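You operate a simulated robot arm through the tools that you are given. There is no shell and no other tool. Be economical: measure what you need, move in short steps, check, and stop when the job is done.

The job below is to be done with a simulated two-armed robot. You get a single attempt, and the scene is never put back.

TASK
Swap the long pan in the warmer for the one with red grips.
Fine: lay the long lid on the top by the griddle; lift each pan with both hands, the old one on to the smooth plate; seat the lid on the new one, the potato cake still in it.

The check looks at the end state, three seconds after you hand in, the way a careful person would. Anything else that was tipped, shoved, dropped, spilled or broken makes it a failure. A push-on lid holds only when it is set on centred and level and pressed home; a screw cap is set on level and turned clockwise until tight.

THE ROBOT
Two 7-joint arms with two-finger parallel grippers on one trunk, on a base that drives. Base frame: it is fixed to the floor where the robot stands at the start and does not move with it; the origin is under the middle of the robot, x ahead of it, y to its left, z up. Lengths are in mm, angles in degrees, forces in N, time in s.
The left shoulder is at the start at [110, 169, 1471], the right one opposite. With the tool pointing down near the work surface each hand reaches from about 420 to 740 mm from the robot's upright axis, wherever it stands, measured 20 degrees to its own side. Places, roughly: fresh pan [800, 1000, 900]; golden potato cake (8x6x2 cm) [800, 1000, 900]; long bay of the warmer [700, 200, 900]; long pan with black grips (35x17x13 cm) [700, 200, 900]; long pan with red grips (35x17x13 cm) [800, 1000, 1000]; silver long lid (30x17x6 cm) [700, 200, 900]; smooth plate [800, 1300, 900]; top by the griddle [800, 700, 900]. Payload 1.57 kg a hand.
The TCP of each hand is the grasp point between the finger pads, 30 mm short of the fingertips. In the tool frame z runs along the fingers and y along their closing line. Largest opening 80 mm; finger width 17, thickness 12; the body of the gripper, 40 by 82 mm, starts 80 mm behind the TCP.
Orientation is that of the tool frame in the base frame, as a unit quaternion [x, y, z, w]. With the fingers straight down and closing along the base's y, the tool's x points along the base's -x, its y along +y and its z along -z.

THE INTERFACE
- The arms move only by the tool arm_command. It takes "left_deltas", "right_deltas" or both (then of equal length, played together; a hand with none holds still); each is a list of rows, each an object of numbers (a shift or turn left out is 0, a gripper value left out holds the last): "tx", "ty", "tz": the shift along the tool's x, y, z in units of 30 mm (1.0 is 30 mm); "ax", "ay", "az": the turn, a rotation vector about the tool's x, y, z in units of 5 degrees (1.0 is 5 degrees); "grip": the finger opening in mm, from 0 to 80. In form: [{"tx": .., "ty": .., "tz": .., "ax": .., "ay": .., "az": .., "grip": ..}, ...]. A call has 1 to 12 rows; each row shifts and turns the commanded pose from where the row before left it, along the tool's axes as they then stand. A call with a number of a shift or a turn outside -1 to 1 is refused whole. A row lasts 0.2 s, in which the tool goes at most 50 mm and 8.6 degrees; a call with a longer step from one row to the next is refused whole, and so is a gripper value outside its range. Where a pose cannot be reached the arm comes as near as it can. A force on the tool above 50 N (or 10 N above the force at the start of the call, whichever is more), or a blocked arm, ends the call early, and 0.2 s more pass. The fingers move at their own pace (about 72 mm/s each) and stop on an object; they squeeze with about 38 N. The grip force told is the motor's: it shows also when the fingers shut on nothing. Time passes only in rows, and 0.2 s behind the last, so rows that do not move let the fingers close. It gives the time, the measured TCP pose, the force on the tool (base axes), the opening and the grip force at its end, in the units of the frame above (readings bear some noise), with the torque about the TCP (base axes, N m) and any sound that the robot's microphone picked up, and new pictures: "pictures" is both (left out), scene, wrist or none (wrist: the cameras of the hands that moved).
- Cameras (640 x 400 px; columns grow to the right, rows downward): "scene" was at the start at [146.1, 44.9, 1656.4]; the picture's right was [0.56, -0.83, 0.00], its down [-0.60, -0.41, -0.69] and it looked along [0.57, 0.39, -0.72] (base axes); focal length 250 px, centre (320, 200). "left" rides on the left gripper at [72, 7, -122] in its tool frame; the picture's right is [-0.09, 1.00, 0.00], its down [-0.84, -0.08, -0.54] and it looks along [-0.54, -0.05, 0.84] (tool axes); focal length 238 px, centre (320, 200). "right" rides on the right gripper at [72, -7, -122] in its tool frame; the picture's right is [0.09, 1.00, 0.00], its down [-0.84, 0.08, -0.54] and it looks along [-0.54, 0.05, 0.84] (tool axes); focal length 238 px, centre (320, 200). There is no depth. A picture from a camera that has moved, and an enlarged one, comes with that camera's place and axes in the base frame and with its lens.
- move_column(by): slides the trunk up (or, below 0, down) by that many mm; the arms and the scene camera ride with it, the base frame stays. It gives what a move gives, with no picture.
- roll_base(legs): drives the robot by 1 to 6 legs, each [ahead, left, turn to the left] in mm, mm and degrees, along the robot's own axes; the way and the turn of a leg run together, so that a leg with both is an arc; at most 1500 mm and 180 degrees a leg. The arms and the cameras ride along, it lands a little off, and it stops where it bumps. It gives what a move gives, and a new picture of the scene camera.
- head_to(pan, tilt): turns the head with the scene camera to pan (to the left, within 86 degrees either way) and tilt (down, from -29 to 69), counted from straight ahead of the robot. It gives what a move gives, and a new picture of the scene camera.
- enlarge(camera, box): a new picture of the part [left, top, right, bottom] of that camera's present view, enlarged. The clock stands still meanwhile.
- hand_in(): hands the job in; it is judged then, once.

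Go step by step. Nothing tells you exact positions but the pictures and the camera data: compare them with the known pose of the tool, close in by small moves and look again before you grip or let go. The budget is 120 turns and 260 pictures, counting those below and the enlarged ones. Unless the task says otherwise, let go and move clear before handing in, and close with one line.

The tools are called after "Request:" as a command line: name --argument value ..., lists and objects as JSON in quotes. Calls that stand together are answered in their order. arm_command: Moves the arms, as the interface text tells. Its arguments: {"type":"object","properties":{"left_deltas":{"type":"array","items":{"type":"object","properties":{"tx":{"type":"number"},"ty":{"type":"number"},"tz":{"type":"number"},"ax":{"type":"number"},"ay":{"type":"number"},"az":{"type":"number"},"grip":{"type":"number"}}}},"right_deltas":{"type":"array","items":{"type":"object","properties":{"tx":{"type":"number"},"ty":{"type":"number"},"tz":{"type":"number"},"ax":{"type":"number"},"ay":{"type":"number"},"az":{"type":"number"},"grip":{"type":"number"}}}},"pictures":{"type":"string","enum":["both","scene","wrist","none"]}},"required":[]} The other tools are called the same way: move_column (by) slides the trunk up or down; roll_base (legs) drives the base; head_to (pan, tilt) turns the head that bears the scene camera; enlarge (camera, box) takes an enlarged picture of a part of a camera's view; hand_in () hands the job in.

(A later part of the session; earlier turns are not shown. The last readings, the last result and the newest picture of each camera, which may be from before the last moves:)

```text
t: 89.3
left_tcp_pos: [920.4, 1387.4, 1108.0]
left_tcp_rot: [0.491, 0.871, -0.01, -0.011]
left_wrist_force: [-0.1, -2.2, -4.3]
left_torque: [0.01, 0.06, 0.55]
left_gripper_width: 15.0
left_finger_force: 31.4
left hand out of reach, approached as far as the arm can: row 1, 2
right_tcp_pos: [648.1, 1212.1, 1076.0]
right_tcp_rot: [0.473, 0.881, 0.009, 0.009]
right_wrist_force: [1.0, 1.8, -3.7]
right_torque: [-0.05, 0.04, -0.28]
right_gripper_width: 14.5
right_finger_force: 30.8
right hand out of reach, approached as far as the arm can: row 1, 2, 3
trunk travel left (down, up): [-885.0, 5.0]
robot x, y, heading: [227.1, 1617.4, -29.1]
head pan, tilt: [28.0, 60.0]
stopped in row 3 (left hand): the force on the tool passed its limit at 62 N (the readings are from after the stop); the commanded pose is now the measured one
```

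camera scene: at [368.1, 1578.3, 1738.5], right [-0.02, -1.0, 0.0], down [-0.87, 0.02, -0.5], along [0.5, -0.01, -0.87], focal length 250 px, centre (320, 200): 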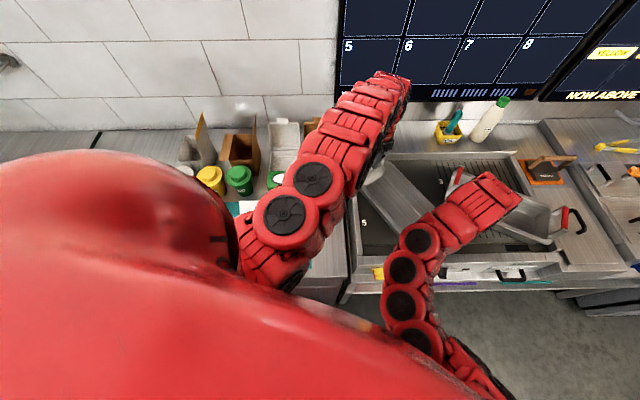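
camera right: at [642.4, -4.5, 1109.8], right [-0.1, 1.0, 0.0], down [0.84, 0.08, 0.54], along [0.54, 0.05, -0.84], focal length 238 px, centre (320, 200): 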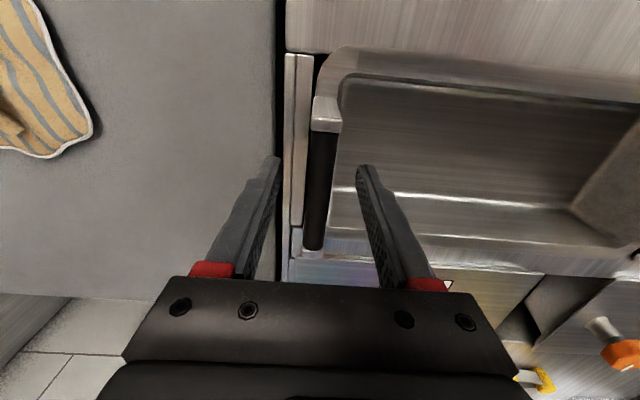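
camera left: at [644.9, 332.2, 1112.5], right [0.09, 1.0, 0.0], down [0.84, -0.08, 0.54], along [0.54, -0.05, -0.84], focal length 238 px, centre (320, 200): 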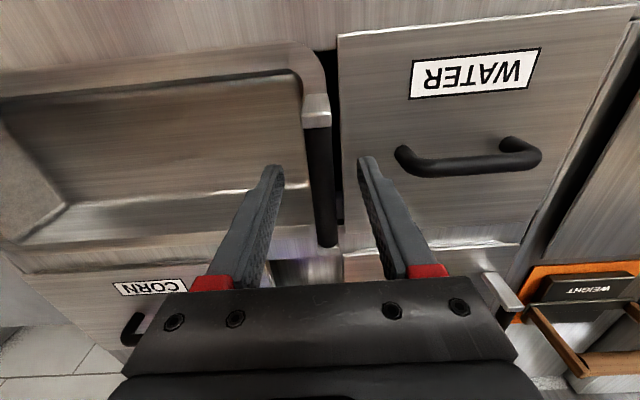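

The arms are near their reach limits here. I level the pan by lowering the left hand, and then judge the seat from the picture.

Request:
arm_command --left_deltas '[{"tz": 0.26}, {"tz": 0.27}, {"tz": 0.27}, {"tz": 0.27}, {}]' --right_deltas '[{}, {}, {}, {}, {}]' --pictures "scene"

Request:
enlarge --camera "scene" --box '[320, 100, 600, 290]'

```text
t: 90.5
left_tcp_pos: [920.0, 1388.4, 1076.7]
left_tcp_rot: [0.49, 0.871, -0.008, -0.01]
left_wrist_force: [13.6, 6.4, -5.2]
left_torque: [-0.19, -0.26, 0.57]
left_gripper_width: 14.9
left_finger_force: 31.3
right_tcp_pos: [646.7, 1210.9, 1075.8]
right_tcp_rot: [0.473, 0.881, 0.009, 0.008]
right_wrist_force: [-13.7, -6.7, -4.3]
right_torque: [0.25, 0.21, 0.06]
right_gripper_width: 14.5
right_finger_force: 30.9
trunk travel left (down, up): [-885.0, 5.0]
robot x, y, heading: [229.6, 1624.3, -29.2]
head pan, tilt: [28.0, 60.0]
camera scene: at [368.1, 1578.4, 1738.5], right [-0.02, -1.0, 0.0], down [-0.87, 0.02, -0.5], along [0.5, -0.01, -0.87], focal length 250 px, centre (320, 200)
```

scene: 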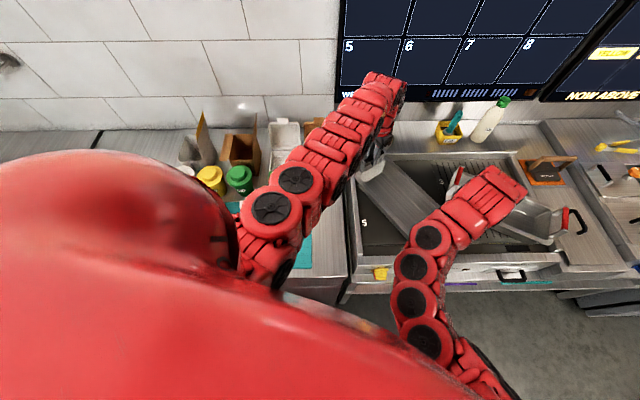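

```text
2.11 times, centred on (460, 195) of scene
camera zoom: at [368.1, 1578.4, 1738.5], right [-0.02, -1.0, 0.0], down [-0.87, 0.02, -0.5], along [0.5, -0.01, -0.87], focal length 526 px, centre (25, 210)
```

zoom: 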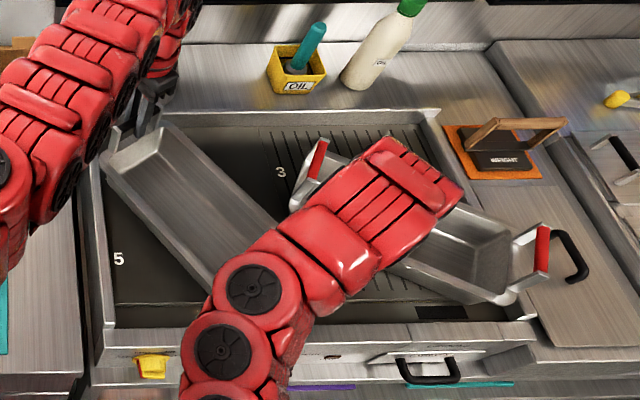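

Level again with centre (783,1300), axis 33°. I try a pure +20 mm in x at this height.

Request:
arm_command --left_deltas '[{"tx": -0.11, "ty": 0.19}, {"tx": -0.11, "ty": 0.19}, {"tx": -0.11, "ty": 0.19}, {}]' --right_deltas '[{"tx": -0.13, "ty": 0.21}, {"tx": -0.13, "ty": 0.21}, {"tx": -0.13, "ty": 0.21}, {}]' --pictures "none"

```text
t: 91.2
left_tcp_pos: [924.2, 1393.7, 1075.9]
left_tcp_rot: [0.487, 0.873, -0.004, -0.007]
left_wrist_force: [3.9, -0.6, -5.3]
left_torque: [0.05, 0.0, 0.53]
left_gripper_width: 15.5
left_finger_force: 31.4
left hand out of reach, approached as far as the arm can: row 1, 2, 3
right_tcp_pos: [657.6, 1206.0, 1074.6]
right_tcp_rot: [0.479, 0.878, 0.004, 0.006]
right_wrist_force: [-3.5, 1.7, -4.3]
right_torque: [0.01, -0.04, 0.54]
right_gripper_width: 15.1
right_finger_force: 31.4
trunk travel left (down, up): [-885.0, 5.0]
robot x, y, heading: [231.8, 1619.1, -29.2]
head pan, tilt: [28.0, 60.0]
stopped in row 3 (left hand): the force on the tool passed its limit at 53 N (the readings are from after the stop); the commanded pose is now the measured one
```

Another 8 mm gained: centre (791,1300). Rotating the base +3° and sliding it right 32 mm should put the pan at about (808,1297), axis 38°.

Request:
roll_base --legs '[[0, 0, 3], [14, -29, 0]]'

Request:
enlarge --camera "scene" --box '[320, 100, 600, 290]'

```text
t: 92.5
left_tcp_pos: [936.2, 1402.7, 1078.7]
left_tcp_rot: [0.464, 0.886, -0.007, -0.005]
left_wrist_force: [6.2, 2.0, -4.4]
left_torque: [0.0, 0.04, 0.54]
left_gripper_width: 15.4
left_finger_force: 31.4
right_tcp_pos: [677.9, 1202.3, 1077.1]
right_tcp_rot: [0.456, 0.89, 0.001, 0.008]
right_wrist_force: [-4.4, 1.7, -4.3]
right_torque: [-0.03, 0.01, 0.55]
right_gripper_width: 15.5
right_finger_force: 31.1
trunk travel left (down, up): [-885.0, 5.0]
robot x, y, heading: [227.9, 1589.5, -26.0]
head pan, tilt: [28.0, 60.0]
camera scene: at [369.6, 1562.7, 1738.7], right [0.03, -1.0, 0.0], down [-0.87, -0.03, -0.5], along [0.5, 0.01, -0.87], focal length 250 px, centre (320, 200)
```

scene: 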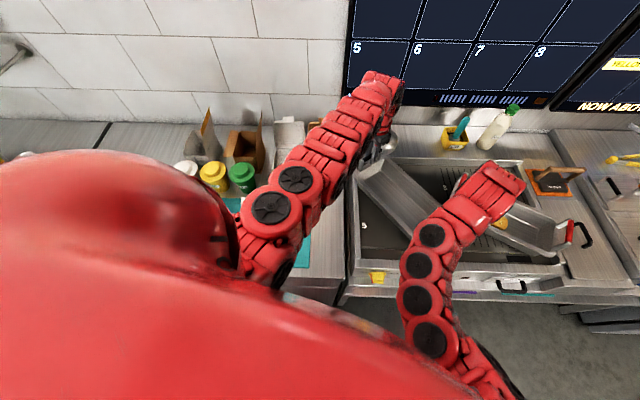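

```text
2.11 times, centred on (460, 195) of scene
camera zoom: at [369.6, 1562.7, 1738.7], right [0.03, -1.0, 0.0], down [-0.87, -0.03, -0.5], along [0.5, 0.01, -0.87], focal length 526 px, centre (25, 210)
```

zoom: 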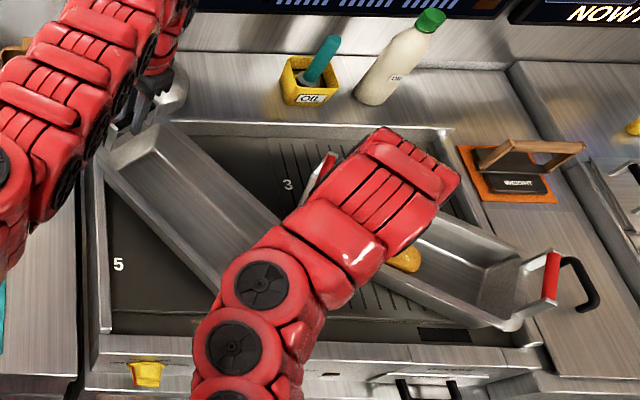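

The pan is at (807,1302). I nudge 8 mm right, then lower with the trunk in steps.

Request:
roll_base --legs '[[4, -7, 0]]'

Request:
move_column --by -25

Request:
enlarge --camera "scene" --box '[320, 130, 520, 290]'

```text
t: 93.2
left_tcp_pos: [936.2, 1392.0, 1077.7]
left_tcp_rot: [0.464, 0.886, -0.004, -0.006]
left_wrist_force: [3.3, -2.2, -3.8]
left_torque: [0.02, -0.02, 0.59]
left_gripper_width: 15.4
left_finger_force: 31.2
right_tcp_pos: [678.7, 1191.6, 1074.6]
right_tcp_rot: [0.456, 0.89, 0.003, 0.006]
right_wrist_force: [-3.1, 2.5, -5.4]
right_torque: [0.03, 0.0, 0.59]
right_gripper_width: 15.0
right_finger_force: 30.8
trunk travel left (down, up): [-885.0, 5.0]
robot x, y, heading: [231.4, 1583.9, -26.3]
head pan, tilt: [28.0, 60.0]
camera scene: at [370.0, 1548.1, 1738.6], right [0.03, -1.0, 0.0], down [-0.87, -0.03, -0.5], along [0.5, 0.02, -0.87], focal length 250 px, centre (320, 200)
```

scene: 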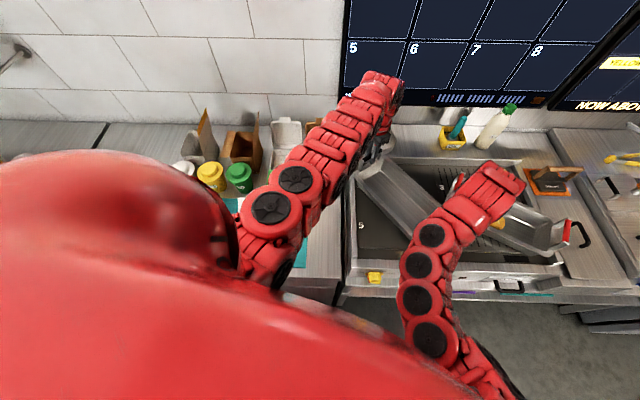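

```text
t: 93.9
left_tcp_pos: [934.8, 1393.8, 1052.9]
left_tcp_rot: [0.463, 0.886, -0.004, -0.005]
left_wrist_force: [3.8, -0.3, -4.5]
left_torque: [0.26, 0.25, 0.51]
left_gripper_width: 15.5
left_finger_force: 31.0
right_tcp_pos: [678.8, 1192.9, 1051.0]
right_tcp_rot: [0.455, 0.89, 0.004, 0.006]
right_wrist_force: [-5.7, 5.9, 10.7]
right_torque: [-0.47, -0.41, 0.48]
right_gripper_width: 15.3
right_finger_force: 31.0
trunk travel left (down, up): [-860.0, 30.0]
robot x, y, heading: [231.8, 1578.6, -26.2]
head pan, tilt: [28.0, 60.0]
```

```text
2.50 times, centred on (420, 210) of scene
camera zoom: at [368.3, 1548.2, 1713.9], right [0.03, -1.0, 0.0], down [-0.87, -0.03, -0.5], along [0.5, 0.02, -0.87], focal length 624 px, centre (70, 175)
```

zoom: 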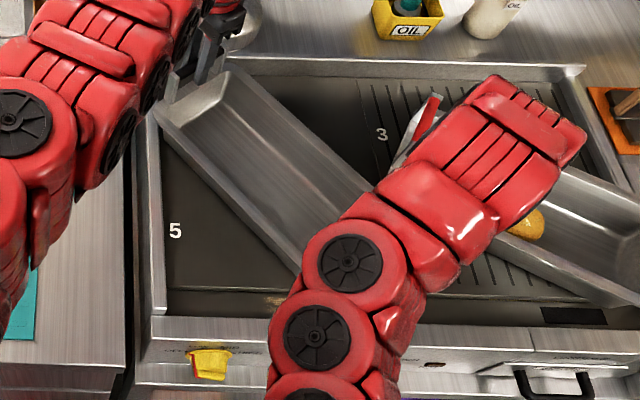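

The right end already feels 15 N of support. I check with both wrist cameras what it is touching.

Request:
enlarge --camera "right" --box '[0, 0, 640, 400]'

Request:
enlarge --camera "left" --box '[0, 0, 640, 400]'

```text
1.00 times, centred on (320, 200) of right (not enlarged: the box is as wide or as high as the picture)
camera zoom: at [628.7, 1246.6, 1172.4], right [0.75, 0.66, 0.01], down [0.54, -0.63, 0.55], along [0.37, -0.41, -0.83], focal length 238 px, centre (320, 200)
```

zoom: 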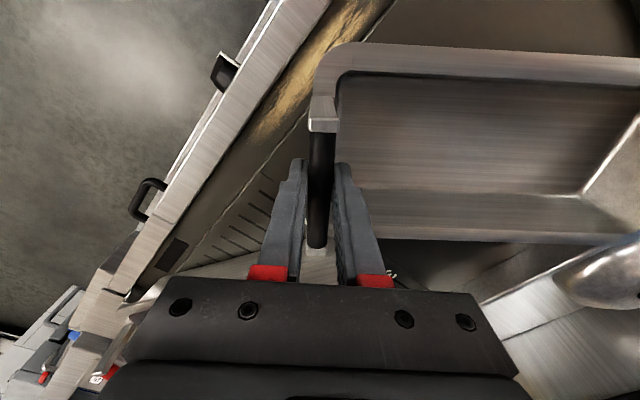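

```text
1.00 times, centred on (320, 200) of left (not enlarged: the box is as wide or as high as the picture)
camera zoom: at [901.8, 1456.3, 1176.8], right [0.87, 0.49, -0.01], down [0.42, -0.73, 0.54], along [0.25, -0.47, -0.84], focal length 238 px, centre (320, 200)
```

zoom: 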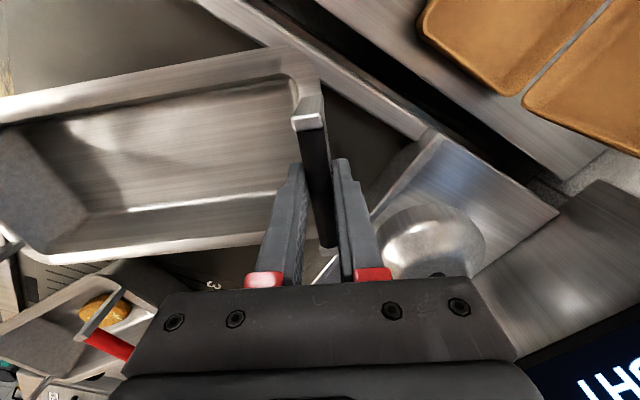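

It looks like simply the plate itself under the near end. I lower a few mm more and watch both forces.

Request:
move_column --by -4

```text
t: 94.4
left_tcp_pos: [936.1, 1394.0, 1050.9]
left_tcp_rot: [0.464, 0.886, -0.005, -0.004]
left_wrist_force: [8.0, -2.0, 3.3]
left_torque: [-0.33, -0.25, 0.57]
left_gripper_width: 15.5
left_finger_force: 31.9
right_tcp_pos: [678.0, 1193.4, 1048.9]
right_tcp_rot: [0.455, 0.89, 0.003, 0.009]
right_wrist_force: [2.5, 1.0, 30.2]
right_torque: [0.0, -0.03, 0.53]
right_gripper_width: 15.2
right_finger_force: 31.3
trunk travel left (down, up): [-856.0, 34.0]
robot x, y, heading: [231.7, 1582.4, -26.0]
head pan, tilt: [28.0, 60.0]
```

Both ends are being supported now. I press the left down 2 mm to confirm that it sits flat.

Request:
arm_command --left_deltas '[{"tz": 0.07}, {}]' --right_deltas '[{"tz": -0.06}, {}]' --pictures "none"

```text
t: 95.0
left_tcp_pos: [934.2, 1393.5, 1049.9]
left_tcp_rot: [0.463, 0.886, -0.004, -0.002]
left_wrist_force: [4.7, 0.0, 31.0]
left_torque: [-0.04, -0.09, 0.55]
left_gripper_width: 15.7
left_finger_force: 30.8
right_tcp_pos: [676.4, 1193.7, 1048.9]
right_tcp_rot: [0.454, 0.891, 0.004, 0.006]
right_wrist_force: [6.6, 7.5, -0.2]
right_torque: [-0.54, -0.53, 0.53]
right_gripper_width: 14.9
right_finger_force: 30.9
trunk travel left (down, up): [-856.0, 34.0]
robot x, y, heading: [229.8, 1582.3, -26.2]
head pan, tilt: [28.0, 60.0]
```

The pan rests flat on the plate (bars at z≈1049). Release both hands, and rise with arms and trunk.

Request:
arm_command --left_deltas '[{"tz": -0.05, "grip": 45}, {"grip": 45}, {"grip": 45}, {}]' --right_deltas '[{"grip": 45}, {"grip": 45}, {"grip": 45}, {}]' --pictures "none"

Request:
move_column --by 34

Request:
arm_command --left_deltas '[{"tz": -0.3}, {"tz": -0.4}, {"tz": -0.4}, {}]' --right_deltas '[{"tz": -0.3}, {"tz": -0.4}, {"tz": -0.4}, {}]' --pictures "wrist"

```text
t: 96.0
left_tcp_pos: [935.9, 1392.3, 1048.3]
left_tcp_rot: [0.464, 0.886, -0.004, -0.006]
left_wrist_force: [-1.1, 0.4, -0.7]
left_torque: [-0.01, 0.01, -0.02]
left_gripper_width: 45.0
left_finger_force: 0.2
right_tcp_pos: [679.5, 1190.5, 1048.3]
right_tcp_rot: [0.456, 0.89, 0.004, 0.006]
right_wrist_force: [-0.4, 1.0, 0.1]
right_torque: [-0.01, -0.02, 0.02]
right_gripper_width: 45.1
right_finger_force: 0.0
trunk travel left (down, up): [-856.0, 34.0]
robot x, y, heading: [229.5, 1580.9, -26.3]
head pan, tilt: [28.0, 60.0]
```

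```text
t: 96.8
left_tcp_pos: [935.1, 1391.5, 1081.7]
left_tcp_rot: [0.464, 0.886, -0.004, -0.006]
left_wrist_force: [-0.5, -0.7, -0.7]
left_torque: [0.0, 0.03, -0.04]
left_gripper_width: 44.5
left_finger_force: 0.1
right_tcp_pos: [678.6, 1190.7, 1082.3]
right_tcp_rot: [0.456, 0.89, 0.004, 0.007]
right_wrist_force: [0.7, -0.3, 0.3]
right_torque: [0.03, 0.0, 0.03]
right_gripper_width: 45.1
right_finger_force: 0.0
trunk travel left (down, up): [-890.0, 0.0]
robot x, y, heading: [231.2, 1579.4, -26.3]
head pan, tilt: [28.0, 60.0]
```

```text
t: 97.8
left_tcp_pos: [936.0, 1392.9, 1114.6]
left_tcp_rot: [0.465, 0.886, -0.006, -0.007]
left_wrist_force: [-0.6, -0.5, -0.9]
left_torque: [0.0, 0.01, -0.01]
left_gripper_width: 45.1
left_finger_force: 0.2
right_tcp_pos: [684.5, 1190.1, 1085.2]
right_tcp_rot: [0.455, 0.89, 0.004, 0.008]
right_wrist_force: [-0.3, 0.5, -0.3]
right_torque: [0.02, 0.02, -0.02]
right_gripper_width: 45.2
right_finger_force: 0.0
right hand out of reach, approached as far as the arm can: row 1, 2, 3
trunk travel left (down, up): [-890.0, 0.0]
robot x, y, heading: [229.1, 1582.7, -25.9]
head pan, tilt: [28.0, 60.0]
camera right: at [634.9, 1244.7, 1206.5], right [0.75, 0.66, 0.01], down [0.54, -0.63, 0.55], along [0.37, -0.41, -0.83], focal length 238 px, centre (320, 200)
camera left: at [903.3, 1456.0, 1238.6], right [0.87, 0.49, -0.01], down [0.42, -0.73, 0.54], along [0.25, -0.47, -0.84], focal length 238 px, centre (320, 200)
```

right: 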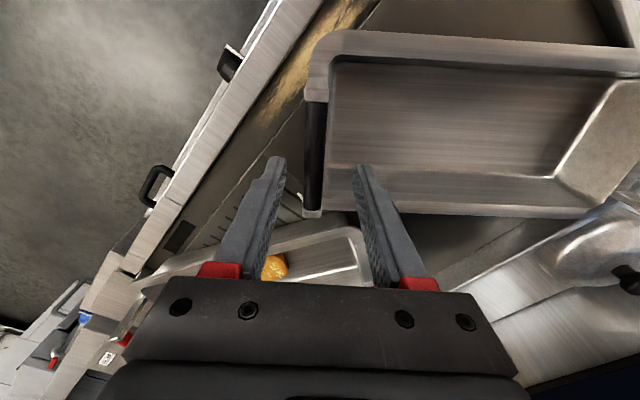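
left: 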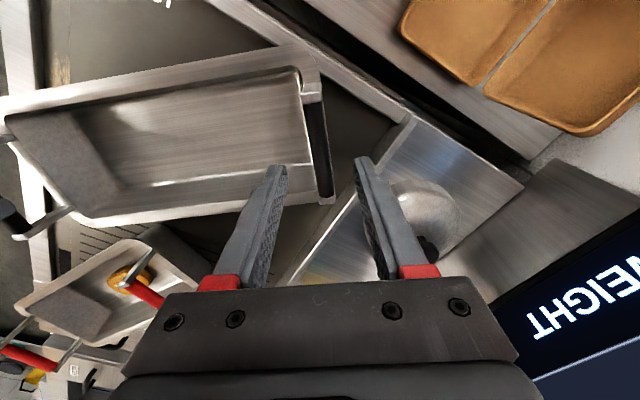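

Both released cleanly and the pan stands flat. The right arm needs to move outward along the bar to rise further.

Request:
arm_command --right_deltas '[{"tx": -0.5}, {"tx": -0.4, "tz": -0.5}, {"tx": -0.4, "tz": -0.5}, {"tz": -0.4}, {}]' --left_deltas '[{}, {"tz": -0.1}, {}, {}, {}]' --pictures "none"

```text
t: 99.0
left_tcp_pos: [935.5, 1393.1, 1117.3]
left_tcp_rot: [0.464, 0.886, -0.005, -0.006]
left_wrist_force: [0.6, 0.2, -0.1]
left_torque: [0.01, -0.05, -0.05]
left_gripper_width: 44.8
left_finger_force: 0.0
right_tcp_pos: [717.5, 1151.7, 1117.5]
right_tcp_rot: [0.456, 0.89, 0.004, 0.007]
right_wrist_force: [-0.1, 1.0, -0.1]
right_torque: [0.0, -0.01, 0.02]
right_gripper_width: 45.0
right_finger_force: 0.1
right hand out of reach, approached as far as the arm can: row 2, 3, 4
trunk travel left (down, up): [-890.0, 0.0]
robot x, y, heading: [228.9, 1581.0, -26.1]
head pan, tilt: [28.0, 60.0]
```

Both hands are above all grips. I set the hands to a symmetric stance (670, ±161) in the robot frame, untwisted, and then drive back and right to face the red pan squarely (heading −29°).

Request:
arm_command --left_deltas '[{"tx": 0.57, "ty": -0.05}, {"tx": 0.57, "ty": -0.05}, {"tx": 0.57, "ty": -0.05, "az": -0.8}, {"az": -1}, {"az": -1}, {"az": -1}, {"az": -1}, {"az": -1}, {}]' --right_deltas '[{"tx": -0.36, "ty": 0.33}, {"tx": -0.36, "ty": 0.33}, {"tx": -0.36, "ty": 0.33, "az": -0.7}, {"az": -1}, {"az": -1}, {"az": -1}, {"az": -1}, {"az": -1}, {}]' --pictures "none"

Request:
roll_base --legs '[[-80, 0, 0], [0, -290, 0], [0, 0, -3]]'

Request:
head_to --pan 0 --tilt 45

```text
t: 101.0
left_tcp_pos: [903.1, 1432.9, 1118.4]
left_tcp_rot: [0.228, 0.974, -0.002, -0.006]
left_wrist_force: [0.0, -0.1, -0.2]
left_torque: [0.03, 0.0, 0.03]
left_gripper_width: 44.9
left_finger_force: 0.0
right_tcp_pos: [760.3, 1143.1, 1116.8]
right_tcp_rot: [0.221, 0.975, 0.002, 0.006]
right_wrist_force: [0.5, 0.8, 0.1]
right_torque: [-0.05, 0.01, -0.03]
right_gripper_width: 44.9
right_finger_force: 0.1
trunk travel left (down, up): [-890.0, 0.0]
robot x, y, heading: [231.4, 1581.0, -26.5]
head pan, tilt: [28.0, 60.0]
```

```text
t: 104.1
left_tcp_pos: [697.2, 1177.2, 1118.6]
left_tcp_rot: [0.254, 0.967, -0.004, -0.007]
left_wrist_force: [0.0, 0.5, 0.7]
left_torque: [-0.03, 0.01, 0.0]
left_gripper_width: 45.0
left_finger_force: 0.0
right_tcp_pos: [537.8, 896.4, 1118.1]
right_tcp_rot: [0.249, 0.968, 0.001, 0.007]
right_wrist_force: [0.4, -0.4, -0.1]
right_torque: [-0.02, -0.01, 0.0]
right_gripper_width: 45.1
right_finger_force: 0.0
trunk travel left (down, up): [-890.0, 0.0]
robot x, y, heading: [32.8, 1364.0, -29.5]
head pan, tilt: [28.0, 60.0]
camera scene: at [170.8, 1323.5, 1743.6], right [-0.02, -1.0, 0.0], down [-0.87, 0.02, -0.5], along [0.5, -0.01, -0.87], focal length 250 px, centre (320, 200)
```

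scene: 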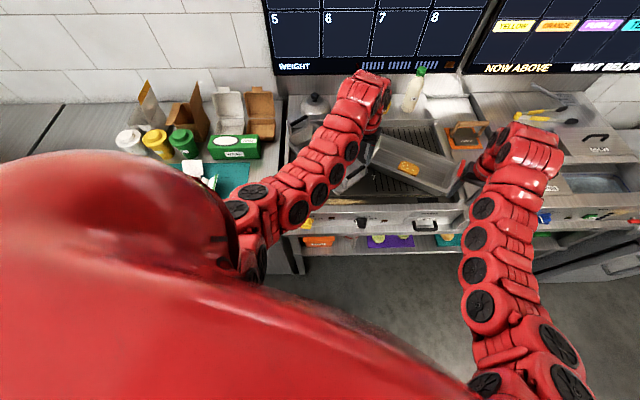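

```text
t: 105.0
left_tcp_pos: [697.0, 1174.4, 1119.2]
left_tcp_rot: [0.255, 0.967, -0.001, -0.007]
left_wrist_force: [-0.2, 0.0, -0.2]
left_torque: [0.0, 0.04, 0.0]
left_gripper_width: 45.1
left_finger_force: 0.0
right_tcp_pos: [537.6, 895.2, 1116.3]
right_tcp_rot: [0.249, 0.968, 0.001, 0.007]
right_wrist_force: [-0.3, -0.7, -0.2]
right_torque: [0.03, 0.0, -0.01]
right_gripper_width: 44.9
right_finger_force: 0.2
trunk travel left (down, up): [-890.0, 0.0]
robot x, y, heading: [33.9, 1359.1, -29.7]
head pan, tilt: [0.0, 45.0]
camera scene: at [173.4, 1281.6, 1763.0], right [-0.49, -0.87, 0.0], down [-0.62, 0.35, -0.71], along [0.62, -0.35, -0.71], focal length 250 px, centre (320, 200)
```

scene: 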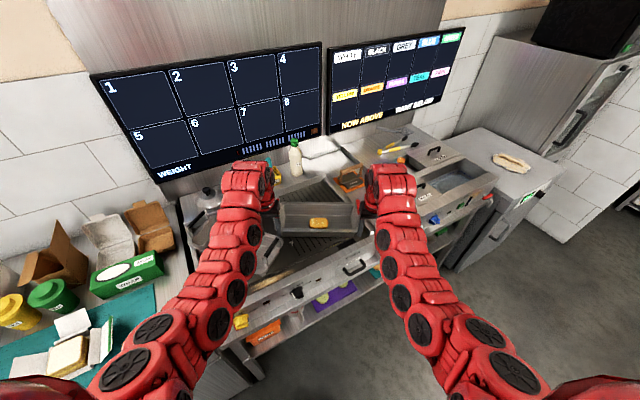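

Hands are symmetric around a line parallel to the red pan. I enlarge to triangulate its grips.

Request:
enlarge --camera "scene" --box '[240, 150, 400, 270]'

Request:
enlarge --camera "left" --box '[0, 0, 640, 400]'

Request:
enlarge --camera "right" --box '[0, 0, 640, 400]'

```text
3.33 times, centred on (320, 210) of scene
camera zoom: at [173.4, 1281.6, 1763.0], right [-0.49, -0.87, 0.0], down [-0.62, 0.35, -0.71], along [0.62, -0.35, -0.71], focal length 832 px, centre (320, 167)
```

zoom: 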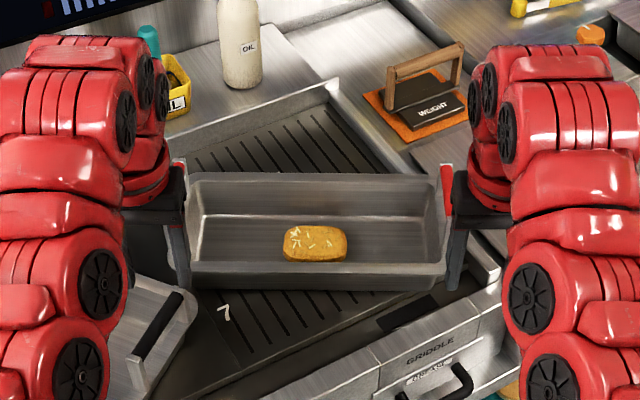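

```text
1.00 times, centred on (320, 200) of left (not enlarged: the box is as wide or as high as the picture)
camera zoom: at [639.6, 1216.9, 1242.5], right [0.57, 0.82, -0.01], down [0.7, -0.48, 0.53], along [0.43, -0.31, -0.85], focal length 238 px, centre (320, 200)
```

zoom: 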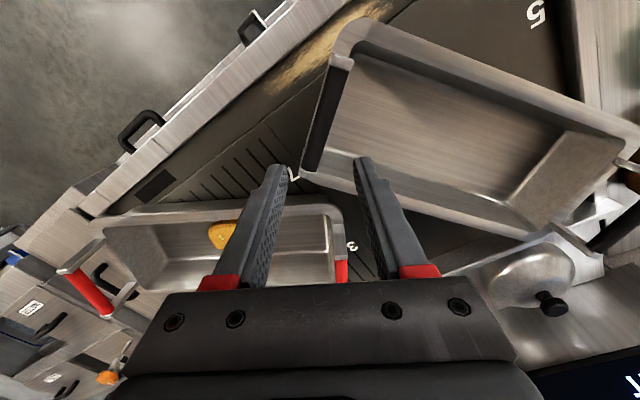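

```text
1.00 times, centred on (320, 200) of right (not enlarged: the box is as wide or as high as the picture)
camera zoom: at [469.1, 923.8, 1237.7], right [0.4, 0.92, 0.01], down [0.76, -0.34, 0.55], along [0.51, -0.22, -0.83], focal length 238 px, centre (320, 200)
```

zoom: 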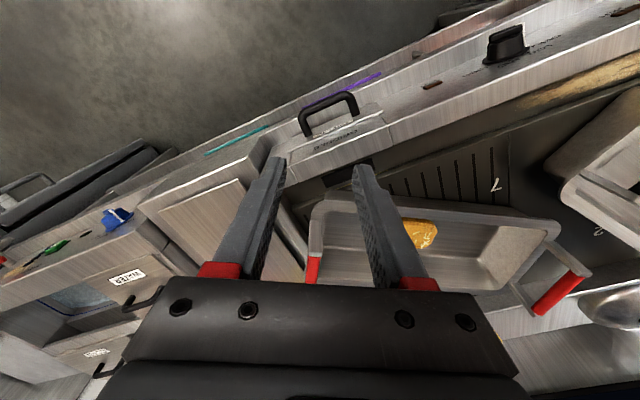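

Red grips: near (684,823), far (842,1102), z≈1049; centre ≈(763,963), parallel to my hands. Drive ahead 162 and left 10.

Request:
roll_base --legs '[[162, 10, 0]]'

Request:
enlarge --camera "left" --box '[0, 0, 640, 400]'

Request:
enlarge --camera "right" --box '[0, 0, 640, 400]'

```text
t: 106.4
left_tcp_pos: [838.4, 1108.4, 1119.8]
left_tcp_rot: [0.254, 0.967, -0.003, -0.006]
left_wrist_force: [-0.2, -0.4, 0.0]
left_torque: [-0.02, -0.02, 0.03]
left_gripper_width: 45.1
left_finger_force: 0.1
right_tcp_pos: [679.9, 828.5, 1118.9]
right_tcp_rot: [0.249, 0.968, 0.001, 0.008]
right_wrist_force: [0.6, 0.0, -0.3]
right_torque: [-0.03, -0.02, 0.01]
right_gripper_width: 44.9
right_finger_force: 0.2
trunk travel left (down, up): [-890.0, 0.0]
robot x, y, heading: [174.9, 1292.9, -29.2]
head pan, tilt: [0.0, 45.0]
camera scene: at [314.3, 1214.8, 1763.5], right [-0.49, -0.87, 0.0], down [-0.62, 0.35, -0.71], along [0.62, -0.35, -0.71], focal length 250 px, centre (320, 200)
```

scene: 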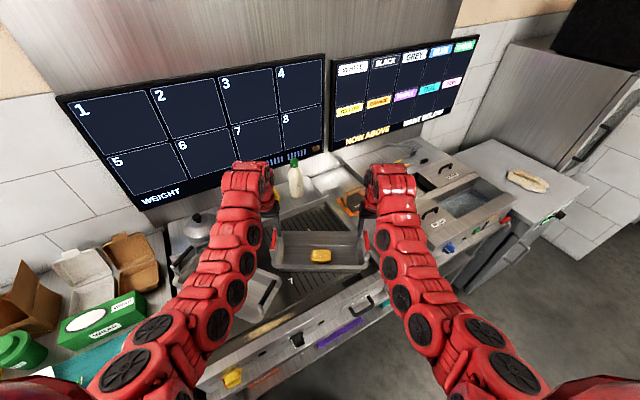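

```text
1.00 times, centred on (320, 200) of left (not enlarged: the box is as wide or as high as the picture)
camera zoom: at [781.5, 1149.9, 1243.8], right [0.57, 0.82, -0.01], down [0.7, -0.48, 0.53], along [0.43, -0.31, -0.85], focal length 238 px, centre (320, 200)
```

zoom: 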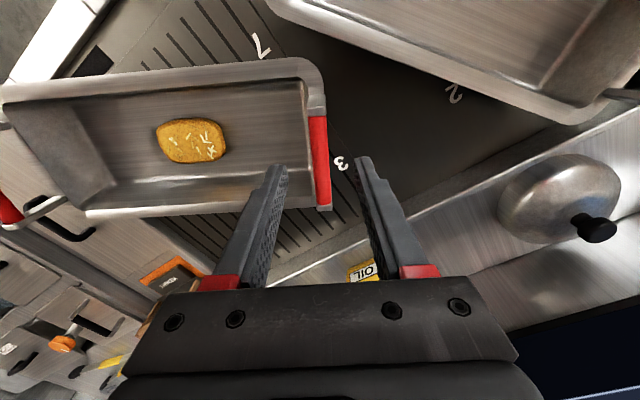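

```text
1.00 times, centred on (320, 200) of right (not enlarged: the box is as wide or as high as the picture)
camera zoom: at [611.1, 856.7, 1239.1], right [0.4, 0.92, 0.01], down [0.76, -0.34, 0.55], along [0.51, -0.22, -0.83], focal length 238 px, centre (320, 200)
```

zoom: 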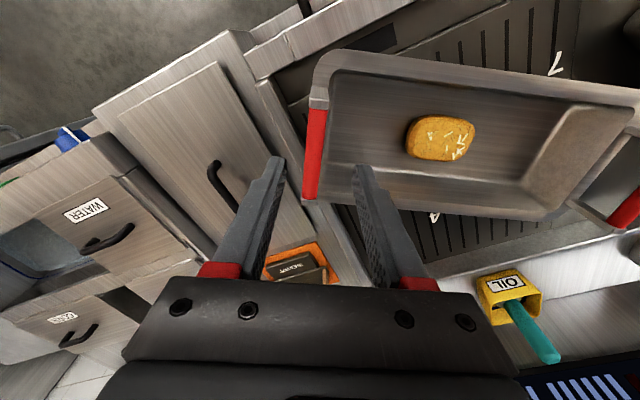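

Offsets computed. I align both hands and lower to z≈1080 for a check (fingers 45 mm open).

Request:
arm_command --left_deltas '[{"tx": -0.4, "ty": -0.06, "az": 0.1, "grip": 50}, {"tz": 0.5}, {"tz": 0.5}, {"tz": 0.3}, {}]' --right_deltas '[{"tx": -0.28, "ty": -0.19, "az": 0.2, "grip": 50}, {"tz": 0.5}, {"tz": 0.5}, {"tz": 0.3}, {}]' --pictures "wrist"

```text
t: 107.6
left_tcp_pos: [850.3, 1102.1, 1078.5]
left_tcp_rot: [0.259, 0.966, -0.003, -0.007]
left_wrist_force: [-0.8, -0.4, 0.0]
left_torque: [-0.02, 0.0, -0.04]
left_gripper_width: 49.6
left_finger_force: 0.0
right_tcp_pos: [687.9, 816.7, 1076.8]
right_tcp_rot: [0.258, 0.966, 0.002, 0.007]
right_wrist_force: [-0.7, -0.3, -0.3]
right_torque: [0.01, -0.01, 0.0]
right_gripper_width: 50.0
right_finger_force: 0.0
trunk travel left (down, up): [-890.0, 0.0]
robot x, y, heading: [178.3, 1292.9, -29.3]
head pan, tilt: [0.0, 45.0]
camera right: at [619.1, 847.5, 1197.5], right [0.42, 0.91, 0.01], down [0.76, -0.35, 0.55], along [0.51, -0.23, -0.83], focal length 238 px, centre (320, 200)
camera left: at [792.7, 1143.7, 1202.4], right [0.58, 0.82, -0.01], down [0.69, -0.48, 0.53], along [0.43, -0.31, -0.85], focal length 238 px, centre (320, 200)
```

right: 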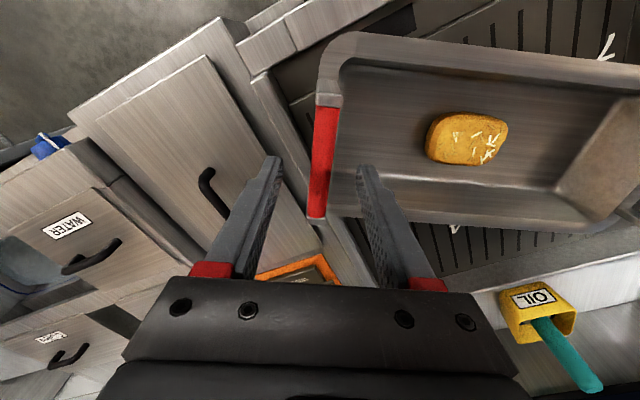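
left: 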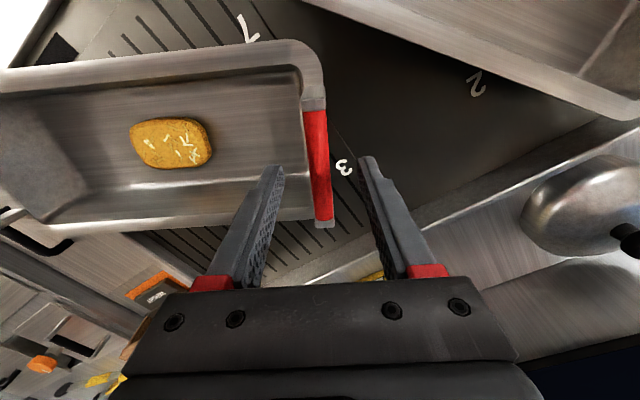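

Both bars are centred. Lower to z≈1049 and close both.

Request:
arm_command --left_deltas '[{"tz": 0.5}, {"tz": 0.48}, {}, {"grip": 0}, {"grip": 0}, {"grip": 0}, {"grip": 0}]' --right_deltas '[{"tz": 0.5}, {"tz": 0.43}, {}, {"grip": 0}, {"grip": 0}, {"grip": 0}, {"grip": 0}]' --pictures "wrist"

```text
t: 109.2
left_tcp_pos: [849.5, 1101.1, 1049.7]
left_tcp_rot: [0.258, 0.966, -0.002, -0.007]
left_wrist_force: [3.7, 7.7, 0.6]
left_torque: [0.12, 0.09, -0.1]
left_gripper_width: 14.7
left_finger_force: 30.4
right_tcp_pos: [686.7, 817.4, 1050.7]
right_tcp_rot: [0.257, 0.966, 0.0, 0.007]
right_wrist_force: [-4.1, -7.5, 1.6]
right_torque: [-0.05, 0.01, -0.08]
right_gripper_width: 14.7
right_finger_force: 31.1
trunk travel left (down, up): [-890.0, 0.0]
robot x, y, heading: [176.1, 1298.6, -29.3]
head pan, tilt: [0.0, 45.0]
camera right: at [619.1, 848.9, 1170.7], right [0.42, 0.91, 0.0], down [0.76, -0.35, 0.55], along [0.5, -0.23, -0.83], focal length 238 px, centre (320, 200)
camera left: at [793.1, 1142.2, 1174.1], right [0.58, 0.82, -0.01], down [0.69, -0.48, 0.53], along [0.43, -0.31, -0.85], focal length 238 px, centre (320, 200)
```

right: 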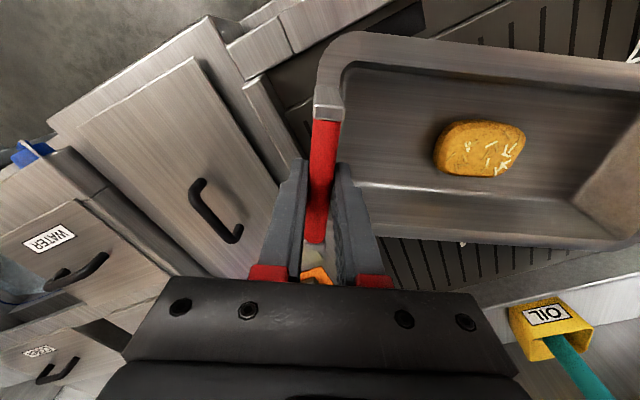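
left: 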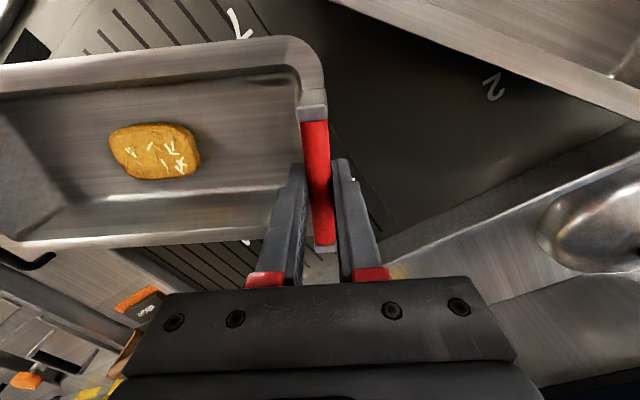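

Both red grips are held. Lift 60 mm together.

Request:
arm_command --left_deltas '[{"tz": -0.2}, {"tz": -0.3}, {"tz": -0.4}, {"tz": -0.4}, {"tz": -0.4}, {"tz": -0.3}, {}]' --right_deltas '[{"tz": -0.2}, {"tz": -0.3}, {"tz": -0.4}, {"tz": -0.4}, {"tz": -0.4}, {"tz": -0.3}, {}]' --pictures "scene"

```text
t: 110.8
left_tcp_pos: [850.5, 1098.3, 1108.3]
left_tcp_rot: [0.259, 0.966, -0.002, -0.008]
left_wrist_force: [3.5, 4.9, -4.7]
left_torque: [-0.17, -0.19, 0.05]
left_gripper_width: 14.3
left_finger_force: 30.8
right_tcp_pos: [688.3, 815.0, 1110.3]
right_tcp_rot: [0.257, 0.966, 0.001, 0.006]
right_wrist_force: [-3.5, -4.7, -5.7]
right_torque: [0.01, 0.24, 0.02]
right_gripper_width: 14.6
right_finger_force: 30.3
trunk travel left (down, up): [-890.0, 0.0]
robot x, y, heading: [179.4, 1296.2, -29.1]
head pan, tilt: [0.0, 45.0]
camera scene: at [319.1, 1212.6, 1762.9], right [-0.49, -0.87, 0.0], down [-0.62, 0.35, -0.71], along [0.62, -0.35, -0.71], focal length 250 px, centre (320, 200)
```

scene: 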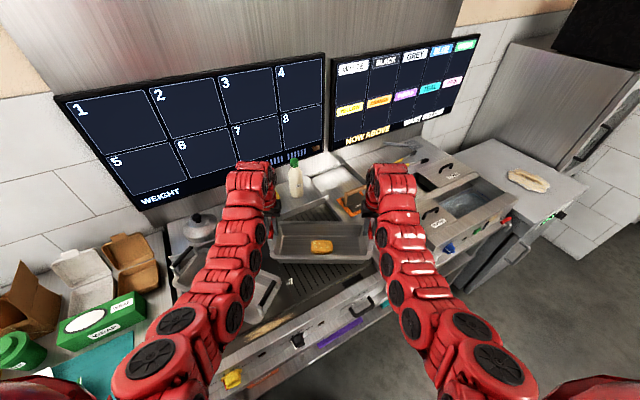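

Pan with cake is lifted level. I move it to the right first (away from the old pan), then back out from the counter, then turn square.

Request:
roll_base --legs '[[88, -157, 0], [-305, -171, 0]]'

Request:
roll_base --legs '[[-40, 0, 0], [0, 0, 29]]'

```text
t: 114.2
left_tcp_pos: [508.7, 920.6, 1108.4]
left_tcp_rot: [0.258, 0.966, -0.003, -0.009]
left_wrist_force: [-2.1, -5.0, -4.7]
left_torque: [-0.03, 0.06, 0.06]
left_gripper_width: 14.6
left_finger_force: 30.9
right_tcp_pos: [346.9, 638.0, 1110.2]
right_tcp_rot: [0.257, 0.966, 0.003, 0.006]
right_wrist_force: [1.9, 4.2, -5.8]
right_torque: [0.0, -0.05, 0.0]
right_gripper_width: 14.6
right_finger_force: 30.2
trunk travel left (down, up): [-890.0, 0.0]
robot x, y, heading: [-166.2, 1117.2, -29.4]
head pan, tilt: [0.0, 45.0]
camera scene: at [-21.9, 1034.3, 1762.7], right [-0.49, -0.87, 0.0], down [-0.62, 0.35, -0.71], along [0.62, -0.35, -0.71], focal length 250 px, centre (320, 200)
```

scene: 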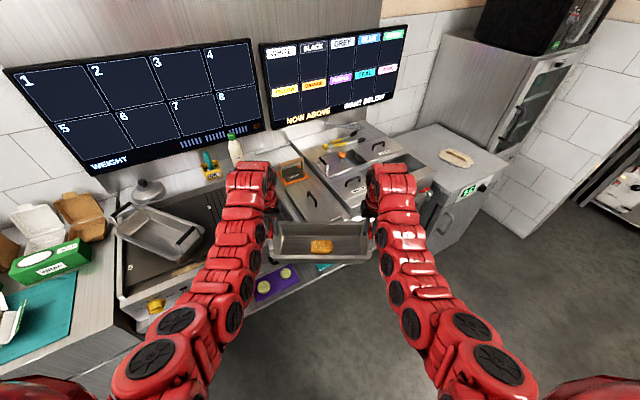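

```text
t: 116.5
left_tcp_pos: [482.2, 1291.0, 1109.0]
left_tcp_rot: [0.008, 1.0, -0.004, -0.007]
left_wrist_force: [-0.1, 0.3, -5.0]
left_torque: [-0.05, -0.05, 0.01]
left_gripper_width: 14.7
left_finger_force: 30.0
right_tcp_pos: [478.4, 965.8, 1110.8]
right_tcp_rot: [0.007, 1.0, 0.004, 0.007]
right_wrist_force: [0.1, 0.4, -5.2]
right_torque: [-0.04, 0.05, -0.1]
right_gripper_width: 14.6
right_finger_force: 30.2
trunk travel left (down, up): [-890.0, 0.0]
robot x, y, heading: [-202.5, 1131.3, -0.5]
head pan, tilt: [0.0, 45.0]
camera scene: at [-37.9, 1132.5, 1763.0], right [-0.01, -1.0, 0.0], down [-0.71, 0.0, -0.71], along [0.71, 0.0, -0.71], focal length 250 px, centre (320, 200)
```

scene: 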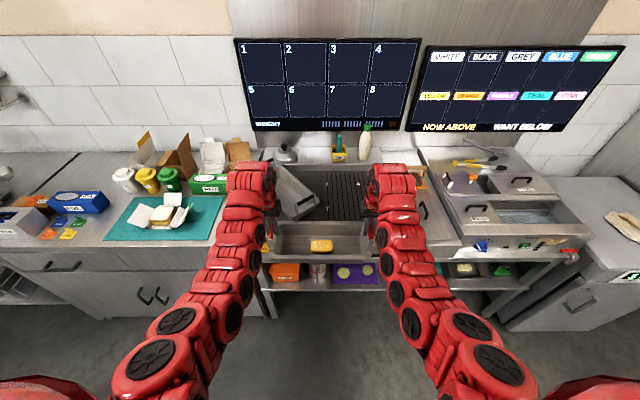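

Square to the counter now; the old pan sits on the smooth plate. Drive right to the warmer.

Request:
roll_base --legs '[[8, -964, 0.5]]'

Request:
head_to --pan 0 --tilt 55

```text
t: 121.5
left_tcp_pos: [493.3, 351.0, 1108.4]
left_tcp_rot: [-0.001, 1.0, -0.004, -0.007]
left_wrist_force: [-0.8, 0.0, -4.9]
left_torque: [0.0, 0.0, 0.03]
left_gripper_width: 14.5
left_finger_force: 30.6
right_tcp_pos: [494.7, 23.6, 1110.2]
right_tcp_rot: [-0.004, 1.0, 0.004, 0.005]
right_wrist_force: [0.1, 0.2, -5.4]
right_torque: [-0.04, 0.02, -0.06]
right_gripper_width: 14.4
right_finger_force: 30.7
trunk travel left (down, up): [-890.0, 0.0]
robot x, y, heading: [-188.6, 175.0, 0.7]
head pan, tilt: [0.0, 45.0]
camera scene: at [-24.2, 180.7, 1762.9], right [0.02, -1.0, 0.0], down [-0.71, -0.01, -0.71], along [0.71, 0.01, -0.71], focal length 250 px, centre (320, 200)
```

scene: 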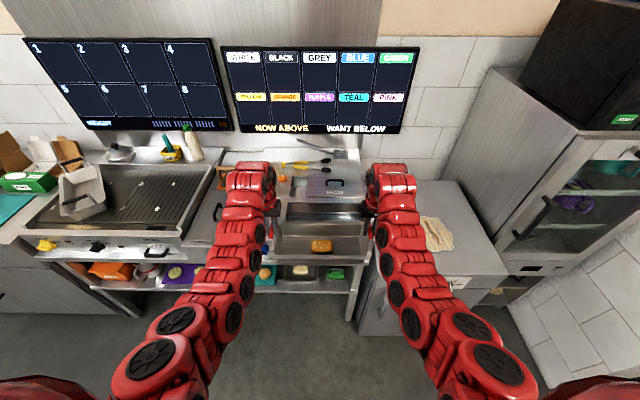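

```text
t: 122.2
left_tcp_pos: [492.0, 348.4, 1109.4]
left_tcp_rot: [-0.001, 1.0, -0.003, -0.007]
left_wrist_force: [0.0, 0.3, -5.3]
left_torque: [-0.03, 0.0, 0.05]
left_gripper_width: 14.2
left_finger_force: 30.9
right_tcp_pos: [495.5, 23.5, 1110.0]
right_tcp_rot: [-0.004, 1.0, 0.005, 0.005]
right_wrist_force: [0.4, 0.5, -5.2]
right_torque: [0.0, -0.03, -0.05]
right_gripper_width: 14.5
right_finger_force: 30.6
trunk travel left (down, up): [-890.0, 0.0]
robot x, y, heading: [-186.6, 178.5, 0.7]
head pan, tilt: [0.0, 55.0]
camera scene: at [-33.4, 179.6, 1749.5], right [0.02, -1.0, 0.0], down [-0.82, -0.01, -0.57], along [0.57, 0.01, -0.82], focal length 250 px, centre (320, 200)
```

scene: 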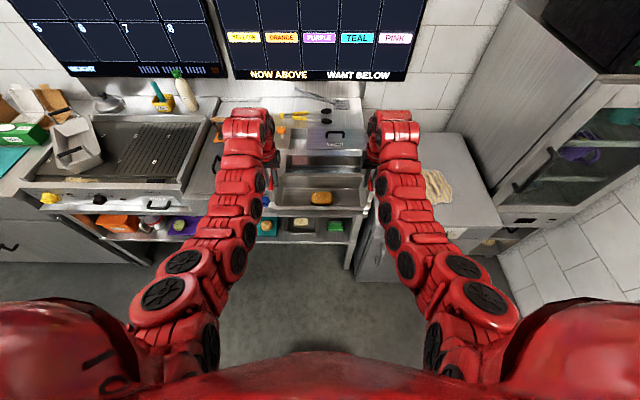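

Pan centre (494,186), rotated 0.6°. Drive ahead most of the way with a small correction.

Request:
roll_base --legs '[[217, -14, -0.7]]'

```text
t: 123.9
left_tcp_pos: [714.0, 334.5, 1109.9]
left_tcp_rot: [0.003, 1.0, -0.004, -0.005]
left_wrist_force: [0.2, 0.4, -4.9]
left_torque: [-0.04, -0.03, 0.07]
left_gripper_width: 14.7
left_finger_force: 30.9
right_tcp_pos: [713.0, 7.2, 1111.3]
right_tcp_rot: [0.0, 1.0, 0.004, 0.006]
right_wrist_force: [0.3, -0.7, -4.8]
right_torque: [-0.03, 0.02, -0.04]
right_gripper_width: 14.4
right_finger_force: 31.2
trunk travel left (down, up): [-890.0, 0.0]
robot x, y, heading: [35.0, 165.7, 0.7]
head pan, tilt: [0.0, 55.0]
camera scene: at [185.8, 167.7, 1749.7], right [0.01, -1.0, 0.0], down [-0.82, -0.01, -0.57], along [0.57, 0.01, -0.82], focal length 250 px, centre (320, 200)
```

scene: 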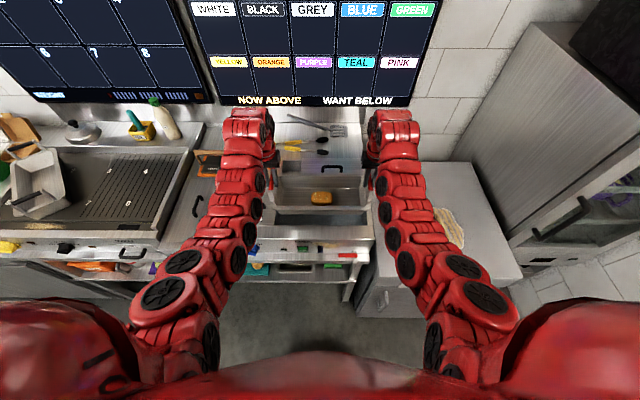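

Nearly over the bay: 6 mm right, 2 mm ahead remain. I correct and lower to z≈1062 for a look.

Request:
arm_command --left_deltas '[{"tx": -0.05, "ty": -0.19}, {"tz": 0.4}, {"tz": 0.4}, {"tz": 0.4}, {"tz": 0.4}, {}]' --right_deltas '[{"tx": -0.06, "ty": -0.19}, {"tz": 0.43}, {"tz": 0.4}, {"tz": 0.4}, {"tz": 0.4}, {}]' --pictures "wrist"

Request:
enlarge --camera "scene" --box '[240, 140, 400, 260]'

```text
t: 125.3
left_tcp_pos: [714.9, 327.0, 1059.8]
left_tcp_rot: [0.001, 1.0, -0.003, -0.009]
left_wrist_force: [1.4, 5.3, -5.3]
left_torque: [0.14, -0.32, 0.18]
left_gripper_width: 14.5
left_finger_force: 31.3
right_tcp_pos: [717.1, 1.0, 1062.0]
right_tcp_rot: [0.0, 1.0, 0.003, 0.006]
right_wrist_force: [0.5, -5.5, -4.3]
right_torque: [0.02, 0.29, 0.12]
right_gripper_width: 14.5
right_finger_force: 30.8
trunk travel left (down, up): [-890.0, 0.0]
robot x, y, heading: [36.4, 165.1, 0.6]
head pan, tilt: [0.0, 55.0]
camera right: at [643.4, -6.3, 1181.6], right [-0.09, 1.0, 0.01], down [0.83, 0.07, 0.55], along [0.55, 0.06, -0.83], focal length 238 px, centre (320, 200)
camera left: at [645.6, 334.7, 1184.2], right [0.09, 1.0, -0.01], down [0.84, -0.07, 0.53], along [0.53, -0.06, -0.85], focal length 238 px, centre (320, 200)
```

right: 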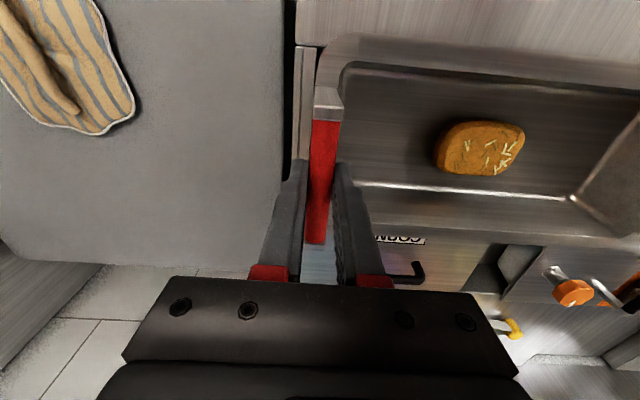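
left: 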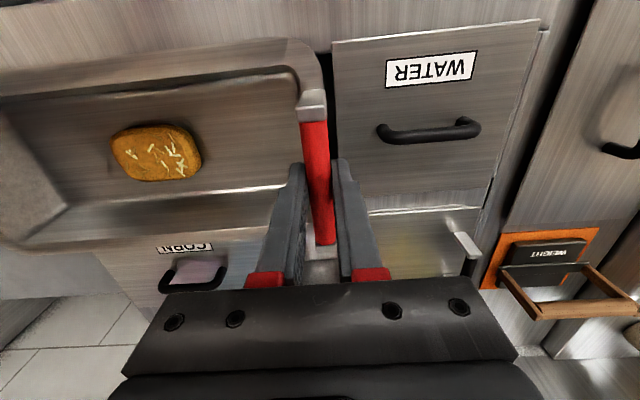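

```text
3.33 times, centred on (320, 200) of scene
camera zoom: at [188.3, 167.4, 1749.5], right [0.01, -1.0, 0.0], down [-0.82, -0.01, -0.57], along [0.57, 0.01, -0.82], focal length 832 px, centre (320, 200)
```

zoom: 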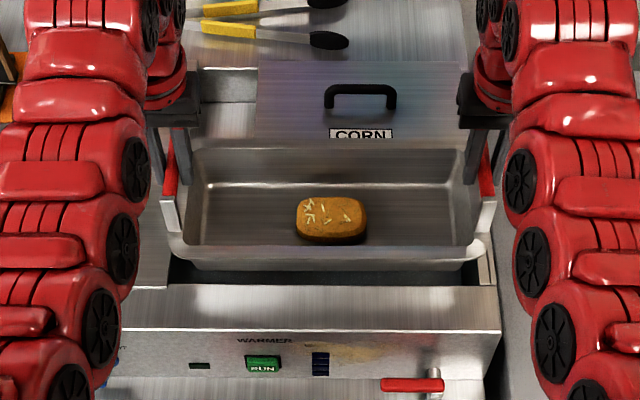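

Aligned over the bay. Lower on in steps toward 1010, monitoring forces.

Request:
arm_command --left_deltas '[{"tz": 0.3}, {"tz": 0.3}, {"tz": 0.3}, {"tz": 0.3}, {"tz": 0.3}, {}]' --right_deltas '[{"tx": 0.03, "tz": 0.35}, {"tz": 0.3}, {"tz": 0.3}, {"tz": 0.3}, {"tz": 0.3}, {}]' --pictures "none"

```text
t: 126.7
left_tcp_pos: [714.7, 326.7, 1017.4]
left_tcp_rot: [0.001, 1.0, -0.003, -0.007]
left_wrist_force: [1.0, 12.9, -4.4]
left_torque: [0.0, -0.02, 0.14]
left_gripper_width: 14.4
left_finger_force: 30.8
right_tcp_pos: [717.8, 2.3, 1014.6]
right_tcp_rot: [0.0, 1.0, 0.003, 0.004]
right_wrist_force: [-1.2, -12.7, -5.2]
right_torque: [-0.12, 0.02, 0.08]
right_gripper_width: 14.5
right_finger_force: 30.2
trunk travel left (down, up): [-890.0, 0.0]
robot x, y, heading: [35.9, 164.5, 0.7]
head pan, tilt: [0.0, 55.0]
```

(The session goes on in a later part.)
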